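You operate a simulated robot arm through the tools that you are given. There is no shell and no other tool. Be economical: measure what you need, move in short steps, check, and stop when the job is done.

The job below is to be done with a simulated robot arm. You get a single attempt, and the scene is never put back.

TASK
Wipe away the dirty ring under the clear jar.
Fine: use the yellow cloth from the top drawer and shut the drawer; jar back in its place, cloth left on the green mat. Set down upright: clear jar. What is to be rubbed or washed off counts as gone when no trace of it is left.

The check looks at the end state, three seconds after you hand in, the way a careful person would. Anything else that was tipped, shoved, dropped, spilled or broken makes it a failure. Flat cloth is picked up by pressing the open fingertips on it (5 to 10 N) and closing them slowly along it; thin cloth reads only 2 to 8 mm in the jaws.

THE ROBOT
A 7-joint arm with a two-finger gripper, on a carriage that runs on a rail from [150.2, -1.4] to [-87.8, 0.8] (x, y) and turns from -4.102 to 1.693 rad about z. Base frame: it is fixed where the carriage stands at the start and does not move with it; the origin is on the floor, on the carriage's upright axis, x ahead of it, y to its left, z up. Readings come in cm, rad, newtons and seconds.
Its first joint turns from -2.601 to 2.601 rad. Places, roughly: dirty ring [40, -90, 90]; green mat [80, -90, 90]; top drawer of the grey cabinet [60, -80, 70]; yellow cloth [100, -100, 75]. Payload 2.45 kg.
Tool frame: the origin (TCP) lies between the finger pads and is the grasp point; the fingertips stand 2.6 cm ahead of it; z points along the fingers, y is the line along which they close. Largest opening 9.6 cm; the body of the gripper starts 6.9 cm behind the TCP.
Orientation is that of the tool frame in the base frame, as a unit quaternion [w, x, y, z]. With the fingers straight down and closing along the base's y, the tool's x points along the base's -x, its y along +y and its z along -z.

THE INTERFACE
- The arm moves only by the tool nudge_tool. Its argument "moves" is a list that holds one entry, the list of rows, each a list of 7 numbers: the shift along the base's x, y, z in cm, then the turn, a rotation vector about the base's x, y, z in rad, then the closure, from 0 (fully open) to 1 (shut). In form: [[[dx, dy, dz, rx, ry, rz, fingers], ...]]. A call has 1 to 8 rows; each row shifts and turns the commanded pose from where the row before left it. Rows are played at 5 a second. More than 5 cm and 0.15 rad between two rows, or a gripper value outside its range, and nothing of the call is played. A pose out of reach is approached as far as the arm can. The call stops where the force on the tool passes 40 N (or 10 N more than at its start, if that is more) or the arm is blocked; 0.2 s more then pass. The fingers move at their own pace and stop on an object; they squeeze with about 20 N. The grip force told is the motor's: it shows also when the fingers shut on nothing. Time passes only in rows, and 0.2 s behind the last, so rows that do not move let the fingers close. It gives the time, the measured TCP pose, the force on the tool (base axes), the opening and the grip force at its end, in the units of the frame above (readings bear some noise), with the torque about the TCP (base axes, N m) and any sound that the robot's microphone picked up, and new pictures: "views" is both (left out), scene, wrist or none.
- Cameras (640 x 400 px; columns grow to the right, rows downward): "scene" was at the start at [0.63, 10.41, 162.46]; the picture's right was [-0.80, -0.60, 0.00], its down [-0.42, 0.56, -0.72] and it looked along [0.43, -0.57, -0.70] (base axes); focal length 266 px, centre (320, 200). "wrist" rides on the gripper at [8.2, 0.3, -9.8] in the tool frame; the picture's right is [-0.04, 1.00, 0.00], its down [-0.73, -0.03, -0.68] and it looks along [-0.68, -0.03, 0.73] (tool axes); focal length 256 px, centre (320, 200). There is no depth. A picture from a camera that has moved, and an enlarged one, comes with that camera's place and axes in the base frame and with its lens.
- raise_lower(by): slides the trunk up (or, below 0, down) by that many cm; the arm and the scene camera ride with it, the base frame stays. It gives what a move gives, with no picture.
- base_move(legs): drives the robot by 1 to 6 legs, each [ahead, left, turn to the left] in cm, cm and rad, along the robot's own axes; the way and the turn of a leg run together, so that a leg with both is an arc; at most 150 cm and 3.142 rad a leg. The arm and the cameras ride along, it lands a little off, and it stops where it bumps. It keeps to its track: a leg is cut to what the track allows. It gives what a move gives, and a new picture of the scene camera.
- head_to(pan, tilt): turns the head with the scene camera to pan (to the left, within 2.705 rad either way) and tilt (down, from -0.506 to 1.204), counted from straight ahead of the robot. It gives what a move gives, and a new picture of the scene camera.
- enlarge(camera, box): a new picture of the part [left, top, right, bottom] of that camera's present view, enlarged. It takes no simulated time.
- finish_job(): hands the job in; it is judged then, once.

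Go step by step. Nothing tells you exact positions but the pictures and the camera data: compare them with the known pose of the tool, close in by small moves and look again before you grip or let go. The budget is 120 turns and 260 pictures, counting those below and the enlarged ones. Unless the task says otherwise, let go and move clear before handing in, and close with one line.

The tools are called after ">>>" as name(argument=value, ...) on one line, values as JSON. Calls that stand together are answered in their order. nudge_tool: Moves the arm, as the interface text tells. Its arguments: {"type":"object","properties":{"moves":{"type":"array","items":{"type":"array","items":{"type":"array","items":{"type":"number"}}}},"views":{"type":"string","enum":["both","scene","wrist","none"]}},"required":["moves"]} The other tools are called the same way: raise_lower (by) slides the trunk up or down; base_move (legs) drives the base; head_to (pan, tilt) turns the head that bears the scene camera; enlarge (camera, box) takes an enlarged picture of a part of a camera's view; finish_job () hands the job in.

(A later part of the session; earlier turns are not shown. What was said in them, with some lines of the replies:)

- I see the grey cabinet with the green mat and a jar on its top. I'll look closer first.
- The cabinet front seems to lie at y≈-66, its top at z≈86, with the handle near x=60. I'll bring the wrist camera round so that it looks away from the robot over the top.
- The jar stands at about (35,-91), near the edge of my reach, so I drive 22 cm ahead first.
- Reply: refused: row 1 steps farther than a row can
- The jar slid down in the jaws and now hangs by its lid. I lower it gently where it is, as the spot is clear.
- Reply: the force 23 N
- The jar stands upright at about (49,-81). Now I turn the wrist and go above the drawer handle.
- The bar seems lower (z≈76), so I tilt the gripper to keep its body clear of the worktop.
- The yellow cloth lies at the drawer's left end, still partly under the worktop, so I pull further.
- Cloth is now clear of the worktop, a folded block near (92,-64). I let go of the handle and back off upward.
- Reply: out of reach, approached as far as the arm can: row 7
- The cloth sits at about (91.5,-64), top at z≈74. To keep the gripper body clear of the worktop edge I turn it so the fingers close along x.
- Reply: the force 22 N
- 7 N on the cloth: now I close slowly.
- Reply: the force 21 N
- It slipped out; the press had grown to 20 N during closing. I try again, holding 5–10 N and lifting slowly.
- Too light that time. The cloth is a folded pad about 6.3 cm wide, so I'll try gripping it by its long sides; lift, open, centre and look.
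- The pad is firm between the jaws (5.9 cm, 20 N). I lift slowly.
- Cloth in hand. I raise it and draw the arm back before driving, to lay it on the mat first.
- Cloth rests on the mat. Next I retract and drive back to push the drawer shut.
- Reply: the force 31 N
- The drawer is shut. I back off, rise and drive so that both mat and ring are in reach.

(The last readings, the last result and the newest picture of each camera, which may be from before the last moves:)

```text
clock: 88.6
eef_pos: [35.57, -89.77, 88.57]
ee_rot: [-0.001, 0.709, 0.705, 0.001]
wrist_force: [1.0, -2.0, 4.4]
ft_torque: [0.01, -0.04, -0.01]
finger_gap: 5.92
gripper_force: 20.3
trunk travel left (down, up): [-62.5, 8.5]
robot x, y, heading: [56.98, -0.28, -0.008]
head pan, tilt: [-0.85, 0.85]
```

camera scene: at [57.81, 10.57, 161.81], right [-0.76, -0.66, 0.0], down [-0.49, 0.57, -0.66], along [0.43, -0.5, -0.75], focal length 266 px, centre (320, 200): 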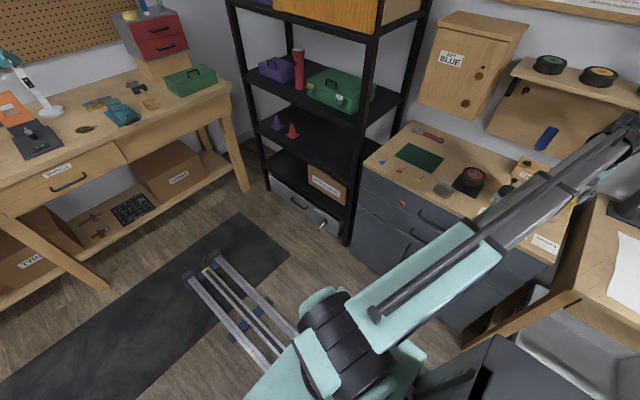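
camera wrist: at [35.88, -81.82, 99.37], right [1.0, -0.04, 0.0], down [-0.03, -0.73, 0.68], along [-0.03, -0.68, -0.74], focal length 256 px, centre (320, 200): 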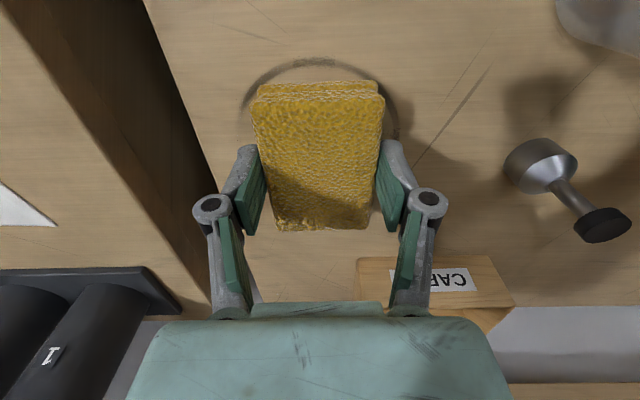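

>>> nudge_tool(moves=[[[1.5, 1, -0.08, 0, 0, 0, 0.55], [1.5, 1, 0, 0, 0, 0, 0.55], [1.5, 1, 0, 0, 0, 0, 0.55], [-2, 0, 0, 0, 0, 0, 0.55], [-2, 0, 0, 0, 0, 0, 0.55], [-2, 0, 0, 0, 0, 0, 0.55], [-2, 0, 0, 0, 0, 0, 0.55], [0, -1, 0, 0, 0, 0, 0.55]]], views="wrist")

```text
clock: 90.4
eef_pos: [31.85, -87.75, 88.6]
ee_rot: [-0.001, 0.709, 0.706, 0.0]
wrist_force: [-0.5, 5.1, 10.6]
ft_torque: [0.08, -0.08, -0.01]
finger_gap: 5.92
gripper_force: 20.2
trunk travel left (down, up): [-62.5, 8.5]
robot x, y, heading: [56.86, -0.49, -0.008]
head pan, tilt: [-0.85, 0.85]
camera wrist: at [32.27, -79.63, 98.37], right [1.0, -0.05, 0.0], down [-0.03, -0.74, 0.68], along [-0.03, -0.68, -0.74], focal length 256 px, centre (320, 200)
```

wrist: 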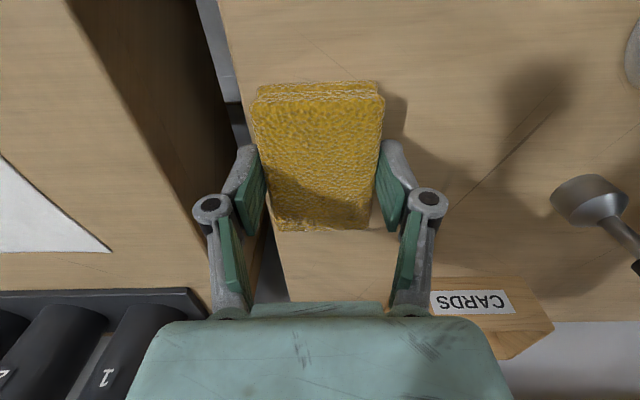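

>>> nudge_tool(moves=[[[-0.8, -2, 0, 0, 0, 0, 0.55], [2, 0, 0, 0, 0, 0, 0.55], [2, 0, 0, 0, 0, 0, 0.55], [2, 0, 0, 0, 0, 0, 0.55], [2.5, 0, 0, 0, 0, 0, 0.55], [-1.5, -1.5, 0, 0, 0, 0, 0.55], [0, -1.5, 0, 0, 0, 0, 0.55], [-2, 0, 0, 0, 0, 0, 0.55]]], views="none")

>>> nudge_tool(moves=[[[-2, 0, 0, 0, 0, 0, 0.55], [-2, 0, 0, 0, 0, 0, 0.55], [-1.5, 1, 0, 0, 0, 0, 0.55], [2, 1, 0, 0, 0, 0, 0.55], [2, 1, 0, 0, 0, 0, 0.55], [2, 1, 0, 0, 0, 0, 0.55], [2.5, 1, 0, 0, 0, 0, 0.55], [0, -2, 0, 0, 0, 0, 0.55]]], views="wrist")

```text
clock: 92.2
eef_pos: [36.18, -92.8, 88.54]
ee_rot: [-0.001, 0.709, 0.705, 0.0]
wrist_force: [0.3, -0.1, 4.1]
ft_torque: [-0.01, -0.06, 0.0]
finger_gap: 5.92
gripper_force: 20.1
trunk travel left (down, up): [-62.5, 8.5]
robot x, y, heading: [56.97, -0.38, -0.007]
head pan, tilt: [-0.85, 0.85]
```

```text
clock: 94.0
eef_pos: [39.26, -89.79, 88.49]
ee_rot: [-0.001, 0.709, 0.705, 0.001]
wrist_force: [0.6, 1.5, 3.4]
ft_torque: [0.04, 0.04, -0.01]
finger_gap: 5.92
gripper_force: 19.8
trunk travel left (down, up): [-62.5, 8.5]
robot x, y, heading: [57.34, -0.7, -0.008]
head pan, tilt: [-0.85, 0.85]
camera wrist: at [39.62, -81.63, 98.36], right [1.0, -0.04, 0.0], down [-0.03, -0.74, 0.68], along [-0.03, -0.68, -0.74], focal length 256 px, centre (320, 200)
```

wrist: 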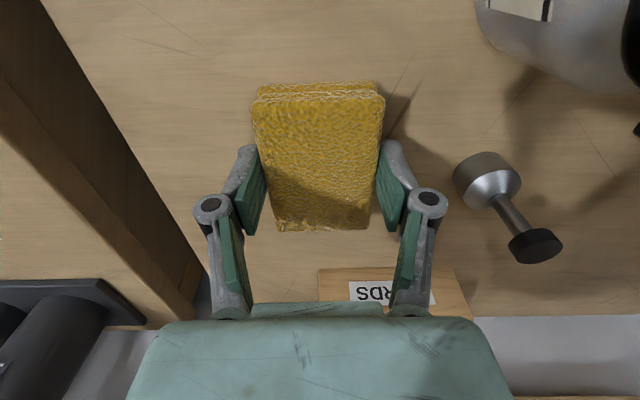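

>>> nudge_tool(moves=[[[0, 0, 2, 0, 0, 0, 0.55], [0, 1, 4, 0, 0, 0, 0.55], [0, 2, 4, 0, 0, 0, 0.55], [2, 2, 4, 0, 0, 0, 0.55], [4, 2, 1, 0, 0, 0, 0.55], [4, 2, 0, 0, 0, 0, 0.55], [4, 2, 0, 0, 0, 0, 0.55], [0, 0, 0, 0, 0, 0, 0.55]]], views="wrist")

>>> enlarge(camera="wrist", box=[60, 60, 340, 240])

>>> enlarge(camera="scene", box=[460, 140, 620, 270])

```text
clock: 95.8
eef_pos: [53.17, -78.96, 103.28]
ee_rot: [-0.001, 0.709, 0.705, 0.0]
wrist_force: [-0.3, -0.1, -0.2]
ft_torque: [-0.02, 0.0, -0.02]
finger_gap: 5.91
gripper_force: 19.9
trunk travel left (down, up): [-62.5, 8.5]
robot x, y, heading: [56.95, -0.24, -0.008]
head pan, tilt: [-0.85, 0.85]
camera wrist: at [53.58, -70.74, 113.19], right [1.0, -0.05, 0.0], down [-0.03, -0.74, 0.68], along [-0.03, -0.68, -0.74], focal length 256 px, centre (320, 200)
```

wrist: 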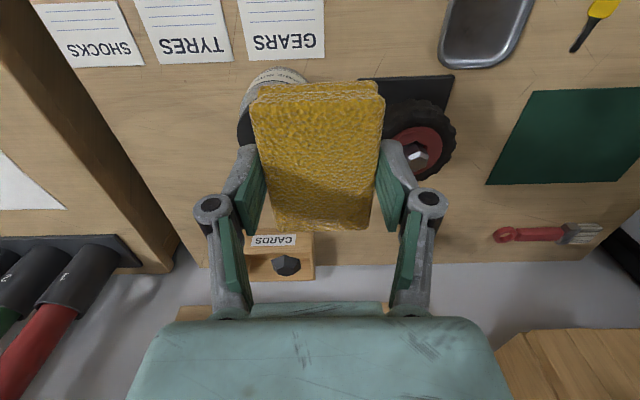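

```text
2.22 times, centred on (200, 150) of wrist
camera zoom: at [53.58, -70.74, 113.19], right [1.0, -0.05, 0.0], down [-0.03, -0.74, 0.68], along [-0.03, -0.68, -0.74], focal length 569 px, centre (587, 311)
```

zoom: 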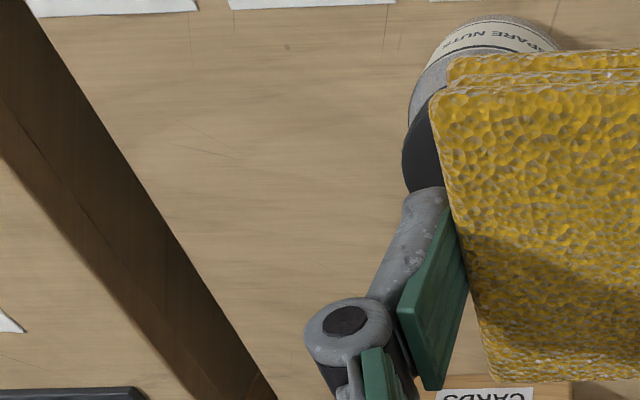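

```text
3.08 times, centred on (540, 205) of scene
camera zoom: at [57.86, 10.59, 161.81], right [-0.76, -0.66, 0.0], down [-0.49, 0.57, -0.66], along [0.43, -0.5, -0.75], focal length 820 px, centre (-357, 185)
```

zoom: 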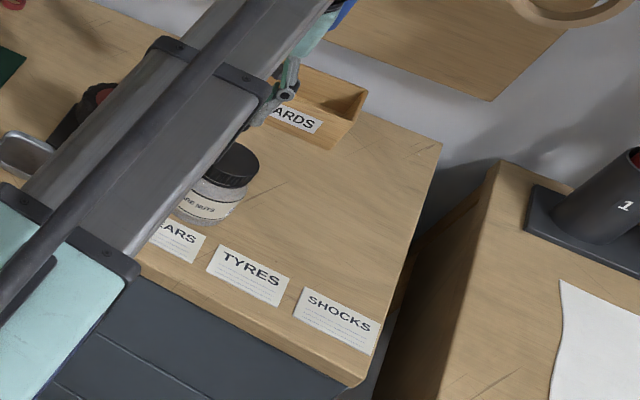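

The ring has gone. Now I carry the cloth back to the mat.

>>> nudge_tool(moves=[[[4.5, 0, 0, 0, 0, 0, 0.55], [4.5, 0, 0, 0, 0, 0, 0.55], [4.5, 0, 0, 0, 0, 0, 0.55], [4.5, 0, 0, 0, 0, 0, 0.55], [4.5, 0, 0, 0, 0, 0, 0.55], [4.5, -1, 0, 0, 0, 0, 0.55], [4.6, -2, 0, 0, 0, 0, 0.55], [0, -2, -3, 0, 0, 0, 0.55]]], views="none")

>>> nudge_tool(moves=[[[0, -2, -3, 0, 0, 0, 0.55], [0, -1.2, -3, 0, 0, 0, 0.55], [0, 0, -3, 0, 0, 0, 0.55], [0, 0, -1.5, 0, 0, 0, 0.55], [0, 0, 0, 0, 0, 0, 0.55]]], views="wrist")

```text
refused: row 7 steps farther than a row can; nothing moved
```

```text
clock: 96.6
eef_pos: [52.86, -82.17, 95.7]
ee_rot: [0.0, 0.71, 0.704, -0.006]
wrist_force: [0.4, 4.0, 25.8]
ft_torque: [0.15, 0.7, -0.16]
finger_gap: 5.92
gripper_force: 20.0
trunk travel left (down, up): [-62.5, 8.5]
robot x, y, heading: [56.58, 0.01, 0.001]
head pan, tilt: [-0.85, 0.85]
stopped in row 4: the force on the tool passed its limit at 52 N (the readings are from after the stop); the commanded pose is now the measured one
camera wrist: at [53.31, -73.95, 105.41], right [1.0, -0.05, -0.01], down [-0.03, -0.73, 0.69], along [-0.04, -0.68, -0.73], focal length 256 px, centre (320, 200)
```

wrist: 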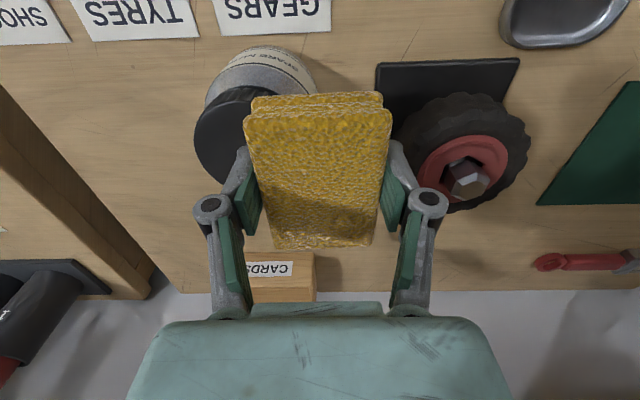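

The first call was refused, so the second lowered the cloth onto the jar lid where it stood. The jar still looks upright, so I rise straight up and check.

>>> nudge_tool(moves=[[[0, 0, 2, 0, 0, 0, 0.55], [0, 0, 3, 0, 0, 0, 0.55], [0, 0, 3, 0, 0, 0, 0.55], [0, 0, 0, 0, 0, 0, 0.55]]])

>>> enlarge(camera="wrist", box=[160, 0, 560, 280])

>>> enlarge(camera="scene", box=[380, 110, 580, 260])

```text
clock: 97.6
eef_pos: [52.98, -82.38, 103.17]
ee_rot: [0.0, 0.709, 0.705, -0.005]
wrist_force: [-0.6, 0.1, -0.4]
ft_torque: [-0.02, 0.01, -0.01]
finger_gap: 5.96
gripper_force: 20.1
trunk travel left (down, up): [-62.5, 8.5]
robot x, y, heading: [56.99, -1.0, -0.004]
head pan, tilt: [-0.85, 0.85]
camera scene: at [57.84, 10.59, 161.81], right [-0.76, -0.65, 0.0], down [-0.49, 0.57, -0.66], along [0.43, -0.5, -0.75], focal length 266 px, centre (320, 200)
camera wrist: at [53.35, -74.14, 112.96], right [1.0, -0.05, -0.01], down [-0.03, -0.73, 0.68], along [-0.04, -0.68, -0.73], focal length 256 px, centre (320, 200)
```

scene: 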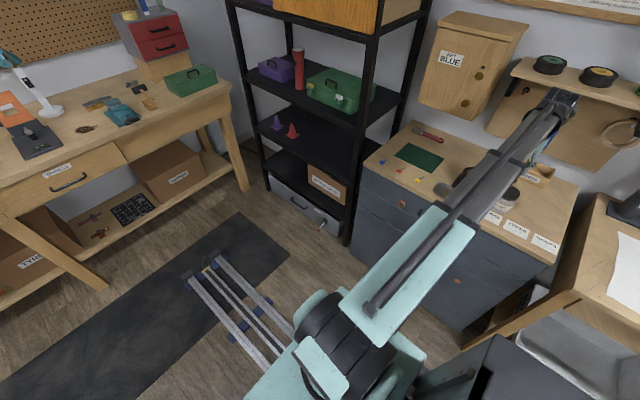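
wrist: 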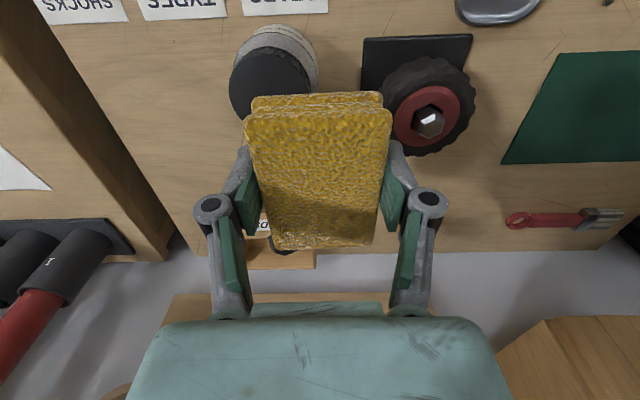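

```text
1.43 times, centred on (360, 140) of wrist
camera zoom: at [53.35, -74.14, 112.96], right [1.0, -0.05, -0.01], down [-0.03, -0.73, 0.68], along [-0.04, -0.68, -0.73], focal length 366 px, centre (263, 286)
```

zoom: 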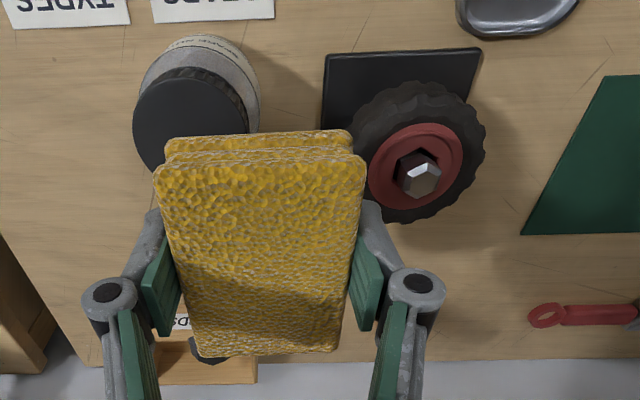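

```text
2.67 times, centred on (480, 185) of scene
camera zoom: at [57.84, 10.59, 161.81], right [-0.76, -0.65, 0.0], down [-0.49, 0.57, -0.66], along [0.43, -0.5, -0.75], focal length 710 px, centre (-107, 240)
```

zoom: 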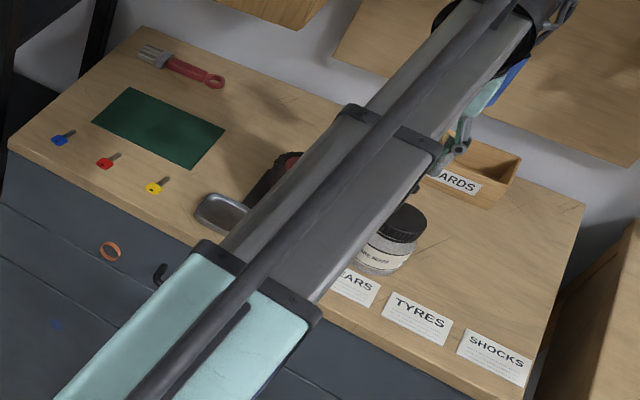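

The jar and wheel are still standing. On to the mat with properly sized rows.

>>> nudge_tool(moves=[[[4.5, 0, 0, 0, 0, 0, 0.55], [4.5, 0, 0, 0, 0, 0, 0.55], [4.5, 0, 0, 0, 0, 0, 0.55], [4.5, 0, 0, 0, 0, 0, 0.55], [4.5, 0, 0, 0, 0, 0, 0.55], [4.5, -1, 0, 0, 0, 0, 0.55], [4.5, -1, 0, 0, 0, 0, 0.55], [0, -2.5, -3, 0, 0, 0, 0.55]]], views="wrist")

```text
clock: 99.4
eef_pos: [84.34, -87.04, 99.97]
ee_rot: [-0.001, 0.709, 0.705, -0.005]
wrist_force: [-1.1, -0.3, -0.5]
ft_torque: [-0.03, 0.0, 0.0]
finger_gap: 5.91
gripper_force: 20.2
trunk travel left (down, up): [-62.5, 8.5]
robot x, y, heading: [56.87, -0.59, -0.008]
head pan, tilt: [-0.85, 0.85]
camera wrist: at [84.82, -78.75, 109.73], right [1.0, -0.05, -0.01], down [-0.03, -0.73, 0.68], along [-0.04, -0.68, -0.73], focal length 256 px, centre (320, 200)
```

wrist: 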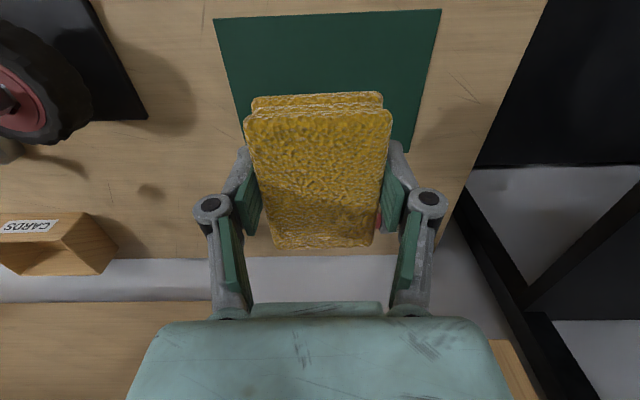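

>>> nudge_tool(moves=[[[0.3, 0, -3, 0, 0, 0, 0.55], [0, 0, -3, 0, 0, 0, 0.55], [0, 0, -3, 0, 0, 0, 0.55], [0, 0, -1.7, 0, 0, 0, 0.55], [0, 0, -0.5, 0, 0, 0, 0.55], [0, 0, 0, 0, 0, 0, 0.55]]], views="wrist")

```text
clock: 100.8
eef_pos: [84.74, -87.06, 88.83]
ee_rot: [0.0, 0.709, 0.705, -0.004]
wrist_force: [0.3, -0.7, -0.7]
ft_torque: [-0.02, 0.03, 0.0]
finger_gap: 5.9
gripper_force: 20.2
trunk travel left (down, up): [-62.5, 8.5]
robot x, y, heading: [56.76, -0.7, -0.011]
head pan, tilt: [-0.85, 0.85]
camera wrist: at [85.05, -78.73, 98.64], right [1.0, -0.05, -0.01], down [-0.03, -0.73, 0.68], along [-0.04, -0.68, -0.73], focal length 256 px, centre (320, 200)
```

wrist: 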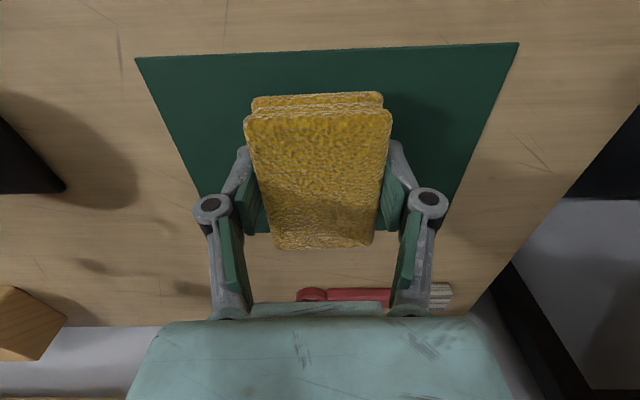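

>>> nudge_tool(moves=[[[0, 0.5, -0.1, 0, 0, 0, 0.55], [0, 0, 0, 0, 0, 0, 0.4], [0, 0, 0, 0, 0, 0, 0.25], [0, 0, 0, 0, 0, 0, 0.12], [0, 0, 0, 0, 0, 0, 0.12], [0, 0, 2, 0, 0, 0, 0.12], [0, 0.5, 4, 0, 0, 0, 0.12], [0, 1, 4, 0, 0, 0, 0.12]]], views="wrist")

```text
clock: 102.6
eef_pos: [84.64, -84.81, 98.8]
ee_rot: [-0.001, 0.709, 0.705, -0.004]
wrist_force: [-0.4, -0.3, -0.3]
ft_torque: [0.0, 0.0, -0.02]
finger_gap: 8.42
gripper_force: 0.1
trunk travel left (down, up): [-62.5, 8.5]
robot x, y, heading: [56.84, -0.55, -0.006]
head pan, tilt: [-0.85, 0.85]
camera wrist: at [85.1, -76.73, 108.67], right [1.0, -0.05, -0.01], down [-0.03, -0.73, 0.68], along [-0.04, -0.68, -0.73], focal length 256 px, centre (320, 200)
```

wrist: 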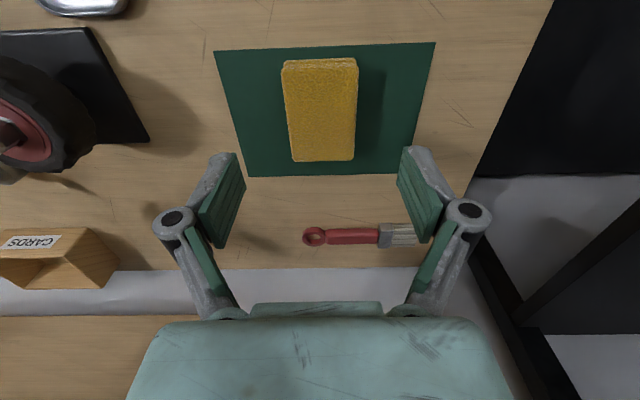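

Cloth lies on the mat. I go back to the jar, look it over and inspect the wiped place.

>>> nudge_tool(moves=[[[-2, 2, 3, 0, 0, 0, 0], [-4.5, 2, 1, 0, 0, 0, 0], [-4.5, 2, 0, 0, 0, 0, 0], [-4.5, 2, 0, 0, 0, 0, 0], [-4.5, 1, 0, 0, 0, 0, 0], [-4.5, 0, 0, 0, 0, 0, 0], [-4.5, 0, 0, 0, 0, 0, 0], [-4.5, 0, 0, 0, 0, 0, 0]]], views="none")

>>> nudge_tool(moves=[[[-4.5, 0, 0, 0, 0, 0, 0], [0, 0, 0, 0, 0, 0, 0]]])

>>> enlarge(camera="wrist", box=[130, 30, 400, 230])

```text
refused: row 2 steps farther than a row can; nothing moved
```

```text
clock: 103.2
eef_pos: [80.1, -84.93, 98.88]
ee_rot: [-0.001, 0.709, 0.705, -0.005]
wrist_force: [0.4, 0.4, 0.3]
ft_torque: [-0.02, -0.04, 0.01]
finger_gap: 9.6
gripper_force: 0.0
trunk travel left (down, up): [-62.5, 8.5]
robot x, y, heading: [56.82, -0.38, -0.005]
head pan, tilt: [-0.85, 0.85]
camera scene: at [57.8, 10.58, 161.81], right [-0.76, -0.65, 0.0], down [-0.49, 0.57, -0.66], along [0.43, -0.5, -0.75], focal length 266 px, centre (320, 200)
camera wrist: at [80.5, -76.68, 108.72], right [1.0, -0.05, -0.01], down [-0.03, -0.73, 0.68], along [-0.04, -0.68, -0.73], focal length 256 px, centre (320, 200)
```

scene: 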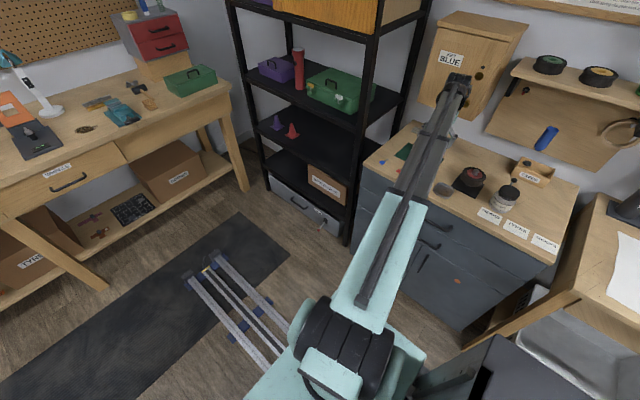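
wrist: 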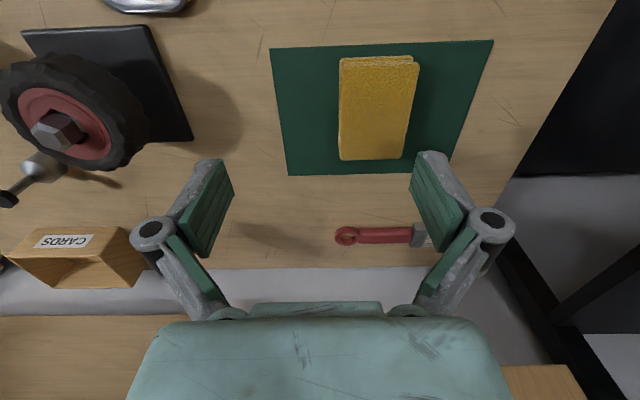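

```text
2.00 times, centred on (265, 130) of wrist
camera zoom: at [80.5, -76.68, 108.72], right [1.0, -0.05, -0.01], down [-0.03, -0.73, 0.68], along [-0.04, -0.68, -0.73], focal length 512 px, centre (430, 340)
```

zoom: 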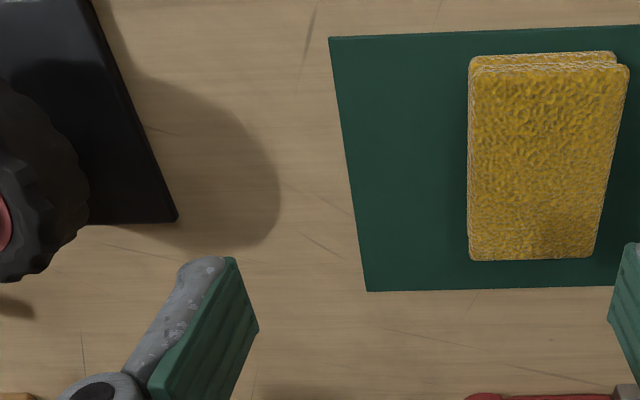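

>>> nudge_tool(moves=[[[0, 2, 4, 0, 0, 0, 0], [-4, 2.5, 0, 0, 0, 0, 0], [-4, 2.5, 0, 0, 0, 0, 0], [-4, 2.5, 0, 0, 0, 0, 0], [-4.5, 1, 0, 0, 0, 0, 0], [-4.7, 0, 0, 0, 0, 0, 0], [-4.7, 0, 0, 0, 0, 0, 0], [-4.7, 0, 0, 0, 0, 0, 0]]], views="wrist")

>>> enlarge(camera="wrist", box=[130, 30, 400, 230])

```text
clock: 105.0
eef_pos: [49.69, -74.53, 102.84]
ee_rot: [-0.001, 0.709, 0.705, -0.004]
wrist_force: [-0.6, -0.6, -0.6]
ft_torque: [0.0, -0.03, 0.01]
finger_gap: 9.61
gripper_force: 0.0
trunk travel left (down, up): [-62.5, 8.5]
robot x, y, heading: [56.95, -0.4, -0.007]
head pan, tilt: [-0.85, 0.85]
camera wrist: at [50.08, -66.23, 112.68], right [1.0, -0.05, -0.01], down [-0.03, -0.73, 0.68], along [-0.04, -0.68, -0.73], focal length 256 px, centre (320, 200)
```

wrist: 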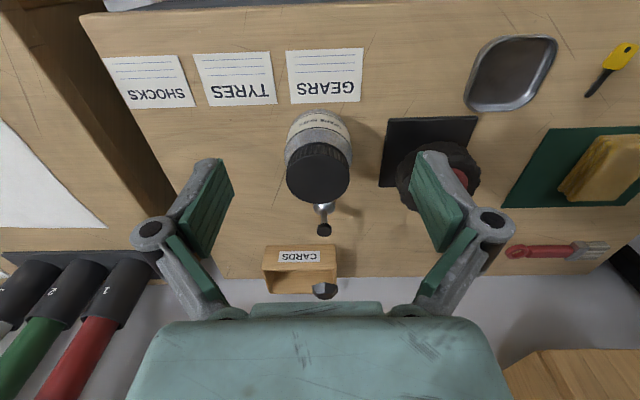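

```text
2.00 times, centred on (265, 130) of wrist
camera zoom: at [50.08, -66.23, 112.68], right [1.0, -0.05, -0.01], down [-0.03, -0.73, 0.68], along [-0.04, -0.68, -0.73], focal length 512 px, centre (430, 340)
```

zoom: 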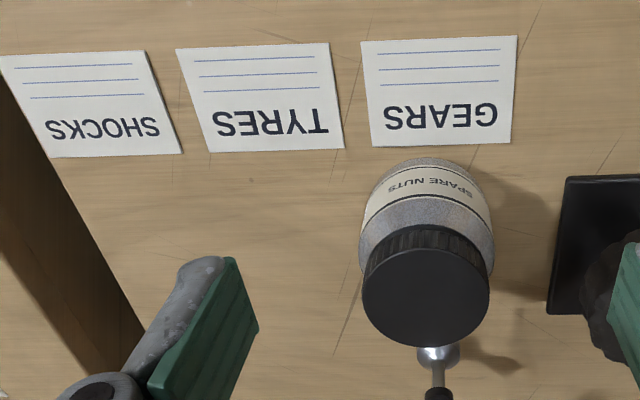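

>>> nudge_tool(moves=[[[-0.4, -3.2, -1, 0, 0, 0, 0], [-0.3, -3.25, -2, 0, 0, 0, 0], [0, 0, -2.8, 0, 0, 0, 0], [0, 0, 0, 0, 0, 0, 0]]], views="wrist")

```text
clock: 106.0
eef_pos: [48.81, -80.76, 97.14]
ee_rot: [-0.001, 0.709, 0.705, -0.004]
wrist_force: [0.3, 0.5, 0.8]
ft_torque: [0.0, 0.01, -0.02]
finger_gap: 9.59
gripper_force: 0.1
trunk travel left (down, up): [-62.5, 8.5]
robot x, y, heading: [56.99, -0.37, -0.009]
head pan, tilt: [-0.85, 0.85]
camera wrist: at [49.32, -72.56, 106.89], right [1.0, -0.05, -0.01], down [-0.03, -0.73, 0.68], along [-0.04, -0.68, -0.73], focal length 256 px, centre (320, 200)
```

wrist: 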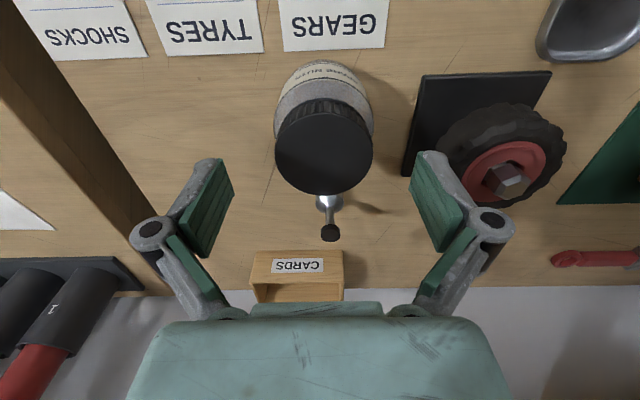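

>>> nudge_tool(moves=[[[0.15, 0, -3, 0, 0, 0, 0], [0, 0, -3, 0, 0, 0, 0], [0, 0, -1.5, 0, 0, 0, 0], [0, 0, -0.6, 0, 0, 0, 0], [0, 0, 0, 0, 0, 0, 0.15], [0, 0, 0, 0, 0, 0, 0.3], [0, 0, 0, 0, 0, 0, 0.6], [0, 0, 0, 0, 0, 0, 1]]], views="wrist")

```text
clock: 107.8
eef_pos: [48.92, -80.87, 89.0]
ee_rot: [-0.001, 0.709, 0.705, -0.004]
wrist_force: [0.3, 0.0, -0.2]
ft_torque: [0.06, -0.03, -0.01]
finger_gap: 7.06
gripper_force: 19.6
trunk travel left (down, up): [-62.5, 8.5]
robot x, y, heading: [56.83, -0.17, -0.006]
head pan, tilt: [-0.85, 0.85]
camera wrist: at [49.41, -72.66, 98.68], right [1.0, -0.05, -0.01], down [-0.03, -0.73, 0.68], along [-0.04, -0.68, -0.73], focal length 256 px, centre (320, 200)
```

wrist: 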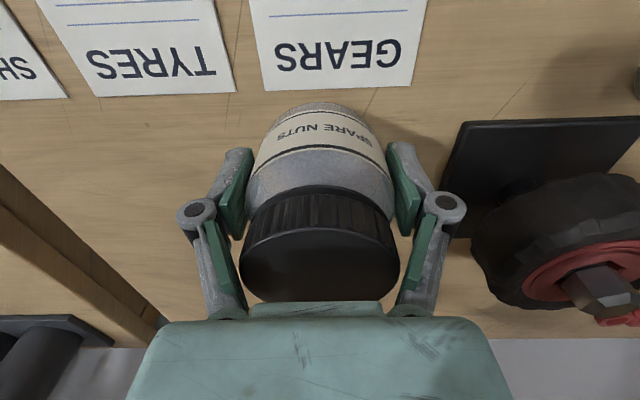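

>>> nudge_tool(moves=[[[0, 0, 0.3, 0, 0, 0, 1], [0, 0, 0.4, 0, 0, 0, 1], [0, 0, 0.4, 0, 0, 0, 1], [0, 0, 0, 0, 0, 0, 1]]], views="wrist")

```text
clock: 108.8
eef_pos: [48.84, -81.03, 90.02]
ee_rot: [-0.001, 0.709, 0.706, -0.005]
wrist_force: [0.4, 1.1, -1.9]
ft_torque: [-0.01, -0.01, 0.0]
finger_gap: 7.05
gripper_force: 20.4
trunk travel left (down, up): [-62.5, 8.5]
robot x, y, heading: [56.75, -0.53, -0.009]
head pan, tilt: [-0.85, 0.85]
camera wrist: at [49.44, -72.66, 99.8], right [1.0, -0.05, -0.01], down [-0.03, -0.73, 0.68], along [-0.04, -0.68, -0.73], focal length 256 px, centre (320, 200)
```

wrist: 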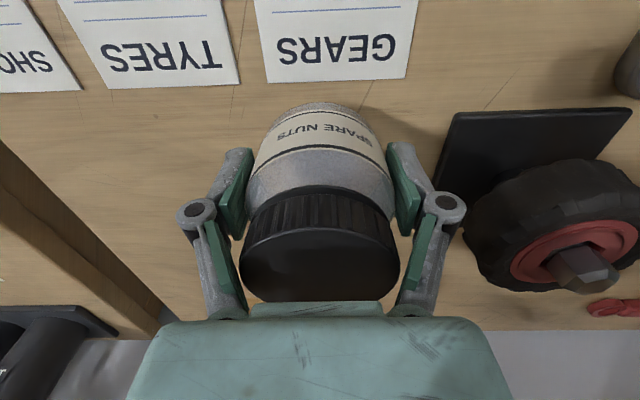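

The grip holds well this time. I carry it slowly back to its place at about (35.4,-90).

>>> nudge_tool(moves=[[[-0.5, 0, 0.5, 0, 0, 0, 1], [-1.5, 0, 0.5, 0, 0, 0, 1], [-2, 0, 0, 0, 0, 0, 1], [-2, 0, 0, 0, 0, 0, 1], [-2, -1, 0, 0, 0, 0, 1], [-2, -1.5, 0, 0, 0, 0, 1], [-2, -2, 0, 0, 0, 0, 1], [-1.5, -2, 0, 0, 0, 0, 1]]], views="none")

>>> nudge_tool(moves=[[[0, -1.5, 0, 0, 0, 0, 1], [0, -1, 0, 0, 0, 0, 1], [0, 0, 0, 0, 0, 0, 1]]])

>>> enlarge(camera="scene", box=[460, 130, 620, 270])

```text
clock: 110.6
eef_pos: [35.26, -87.35, 91.08]
ee_rot: [-0.001, 0.709, 0.705, -0.004]
wrist_force: [0.2, 0.4, -1.4]
ft_torque: [-0.02, 0.0, 0.01]
finger_gap: 7.04
gripper_force: 20.0
trunk travel left (down, up): [-62.5, 8.5]
robot x, y, heading: [56.89, -0.41, -0.008]
head pan, tilt: [-0.85, 0.85]
```

```text
clock: 111.4
eef_pos: [35.49, -89.76, 91.16]
ee_rot: [-0.001, 0.709, 0.705, -0.005]
wrist_force: [-0.4, 0.6, -0.5]
ft_torque: [0.03, -0.01, -0.01]
finger_gap: 7.04
gripper_force: 19.8
trunk travel left (down, up): [-62.5, 8.5]
robot x, y, heading: [57.09, -0.11, -0.005]
head pan, tilt: [-0.85, 0.85]
camera scene: at [57.84, 10.55, 161.81], right [-0.76, -0.65, 0.0], down [-0.49, 0.57, -0.66], along [0.43, -0.5, -0.75], focal length 266 px, centre (320, 200)
camera wrist: at [35.94, -81.55, 100.89], right [1.0, -0.05, -0.01], down [-0.03, -0.73, 0.68], along [-0.04, -0.68, -0.73], focal length 256 px, centre (320, 200)
```

scene: 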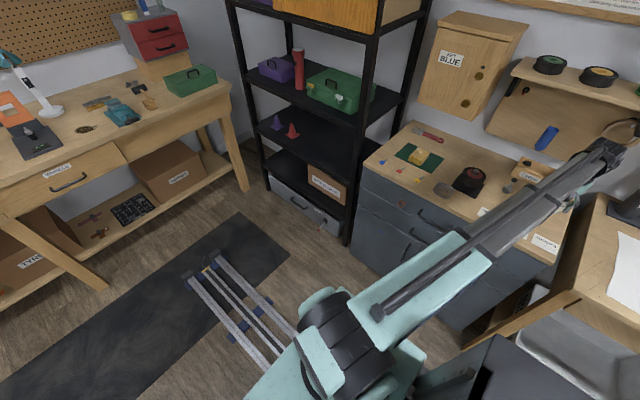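
wrist: 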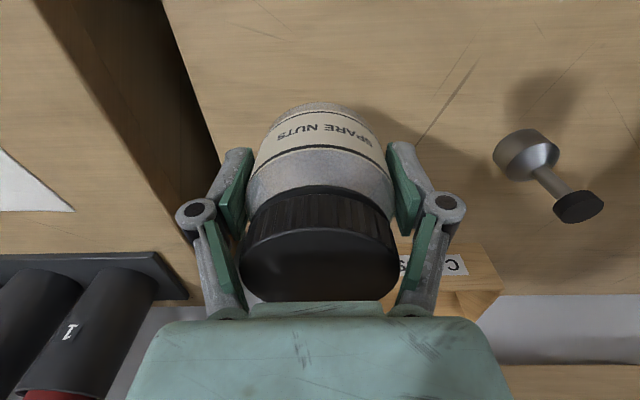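

```text
2.86 times, centred on (540, 200) of scene
camera zoom: at [57.84, 10.55, 161.81], right [-0.76, -0.65, 0.0], down [-0.49, 0.57, -0.66], along [0.43, -0.5, -0.75], focal length 761 px, centre (-309, 200)
```

zoom: 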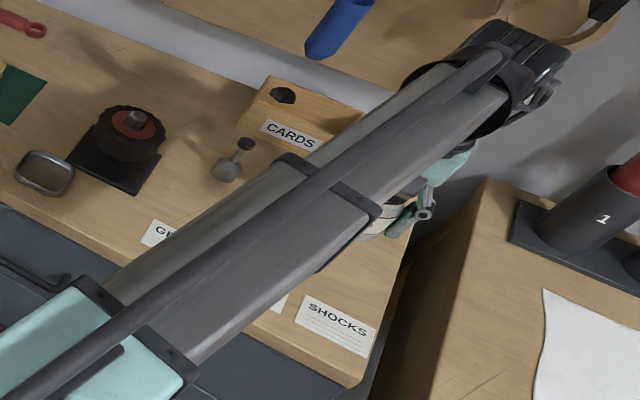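

>>> nudge_tool(moves=[[[-0.1, -0.25, -0.8, 0, 0, 0, 1], [0, 0, -0.6, 0, 0, 0, 1], [0, 0, -0.5, 0, 0, 0, 1], [0, 0, -0.2, 0, 0, 0, 1], [0, 0, 0, 0, 0, 0, 1]]], views="none")

```text
clock: 112.6
eef_pos: [35.34, -90.12, 88.94]
ee_rot: [-0.001, 0.708, 0.706, -0.004]
wrist_force: [-0.1, 0.6, -0.7]
ft_torque: [0.02, 0.01, -0.01]
finger_gap: 7.03
gripper_force: 19.7
trunk travel left (down, up): [-62.5, 8.5]
robot x, y, heading: [56.98, -0.23, -0.007]
head pan, tilt: [-0.85, 0.85]
```

>>> nudge_tool(moves=[[[0, 0, -0.1, 0, 0, 0, 1], [0, 0, 0, 0, 0, 0, 1]]], views="none")

```text
clock: 113.2
eef_pos: [35.41, -90.1, 88.92]
ee_rot: [-0.001, 0.709, 0.705, -0.004]
wrist_force: [-0.1, -0.8, 2.8]
ft_torque: [0.01, 0.0, -0.01]
finger_gap: 7.05
gripper_force: 20.3
trunk travel left (down, up): [-62.5, 8.5]
robot x, y, heading: [57.34, -0.9, -0.01]
head pan, tilt: [-0.85, 0.85]
```

The jar touches down. I open gently and rise.

>>> nudge_tool(moves=[[[0, 0, 0, 0, 0, 0, 0.25], [0, 0, 0, 0, 0, 0, 0.1], [0, 0, 0, 0, 0, 0, 0], [0, 0, 0, 0, 0, 0, 0], [0, 0, 2, 0, 0, 0, 0], [0, 0, 4, 0, 0, 0, 0], [0, 0, 4, 0, 0, 0, 0], [0, 3, 3, 0, 0, 0, 0]]], views="wrist")

>>> enlarge(camera="wrist", box=[220, 20, 420, 180])

```text
clock: 115.0
eef_pos: [35.42, -87.09, 102.01]
ee_rot: [0.0, 0.709, 0.705, -0.004]
wrist_force: [-0.6, -0.2, 0.4]
ft_torque: [0.02, 0.01, 0.0]
finger_gap: 9.6
gripper_force: 0.0
trunk travel left (down, up): [-62.5, 8.5]
robot x, y, heading: [56.48, -0.32, -0.007]
head pan, tilt: [-0.85, 0.85]
camera wrist: at [35.78, -78.88, 111.73], right [1.0, -0.05, -0.01], down [-0.03, -0.73, 0.68], along [-0.04, -0.68, -0.73], focal length 256 px, centre (320, 200)
```

wrist: 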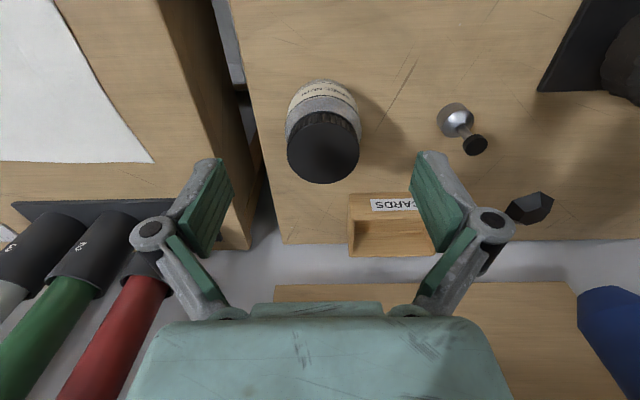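

```text
2.50 times, centred on (320, 100) of wrist
camera zoom: at [35.78, -78.88, 111.73], right [1.0, -0.05, -0.01], down [-0.03, -0.73, 0.68], along [-0.04, -0.68, -0.73], focal length 640 px, centre (320, 450)
```

zoom: 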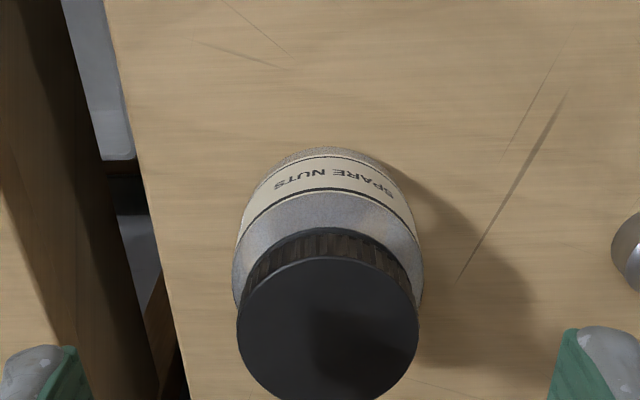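

>>> nudge_tool(moves=[[[1, 3, 3, 0, 0, 0, 0], [1, 3, 3, 0, 0, 0, 0], [2, 4, 1, 0, 0, 0, 0], [2, 4, 0, 0, 0, 0, 0], [3, 3, 0, 0, 0, 0, 0], [4, 2, 0, 0, 0, 0, 0], [4, 2, 0, 0, 0, 0, 0], [4, 2, 0, 0, 0, 0, 0]]])

>>> enlarge(camera="scene", box=[340, 100, 620, 290])

>>> enlarge(camera="scene", box=[470, 140, 610, 260])

```text
clock: 116.8
eef_pos: [56.6, -64.11, 108.89]
ee_rot: [-0.001, 0.709, 0.705, -0.004]
wrist_force: [-0.2, -0.2, -0.3]
ft_torque: [0.06, -0.01, 0.0]
finger_gap: 9.61
gripper_force: 0.1
trunk travel left (down, up): [-62.5, 8.5]
robot x, y, heading: [57.03, -0.3, -0.013]
head pan, tilt: [-0.85, 0.85]
camera scene: at [57.85, 10.58, 161.81], right [-0.76, -0.65, 0.0], down [-0.49, 0.57, -0.66], along [0.43, -0.5, -0.75], focal length 266 px, centre (320, 200)
camera wrist: at [56.99, -55.94, 118.75], right [1.0, -0.05, -0.01], down [-0.03, -0.73, 0.68], along [-0.04, -0.68, -0.73], focal length 256 px, centre (320, 200)
```

scene: 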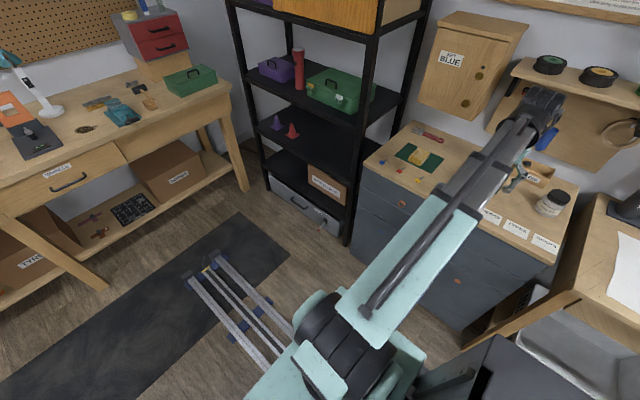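
wrist: 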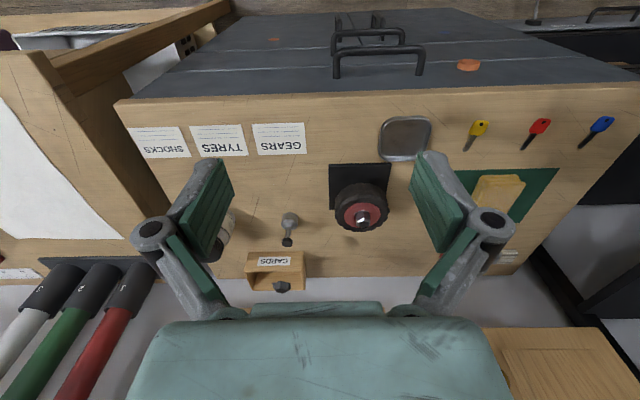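

```text
2.11 times, centred on (480, 195) of scene
camera zoom: at [57.85, 10.58, 161.81], right [-0.76, -0.65, 0.0], down [-0.49, 0.57, -0.66], along [0.43, -0.5, -0.75], focal length 561 px, centre (-17, 210)
```

zoom: 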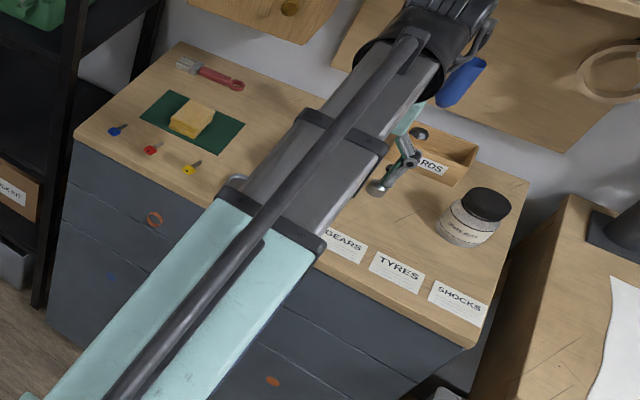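

```text
3.33 times, centred on (540, 200) of scene
camera zoom: at [57.85, 10.58, 161.81], right [-0.76, -0.65, 0.0], down [-0.49, 0.57, -0.66], along [0.43, -0.5, -0.75], focal length 888 px, centre (-413, 200)
```

zoom: 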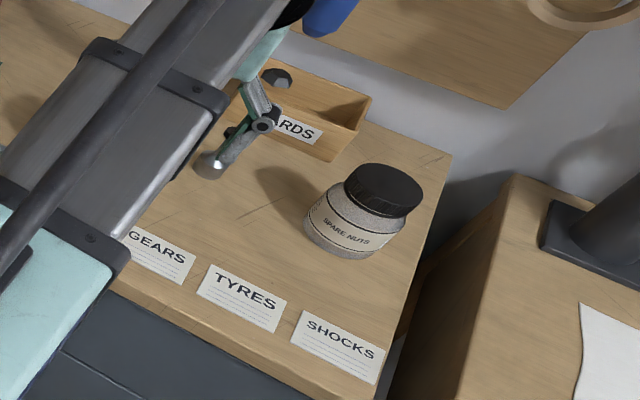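

Everything looks right: the ring is gone, the jar is upright back in its place, the cloth is on the mat, the drawer is shut and the gripper is clear. I'm handing in.

>>> finish_job()

```text
The job is handed in.
```

The dirty ring is wiped away, with no trace left in the last pictures. The jar stands upright back in its place, the yellow cloth lies on the green mat and the top drawer is shut. On the way, the cloth was pressed onto the jar's lid once at about 52 N. The jar stayed upright, and I saw nothing else moved.
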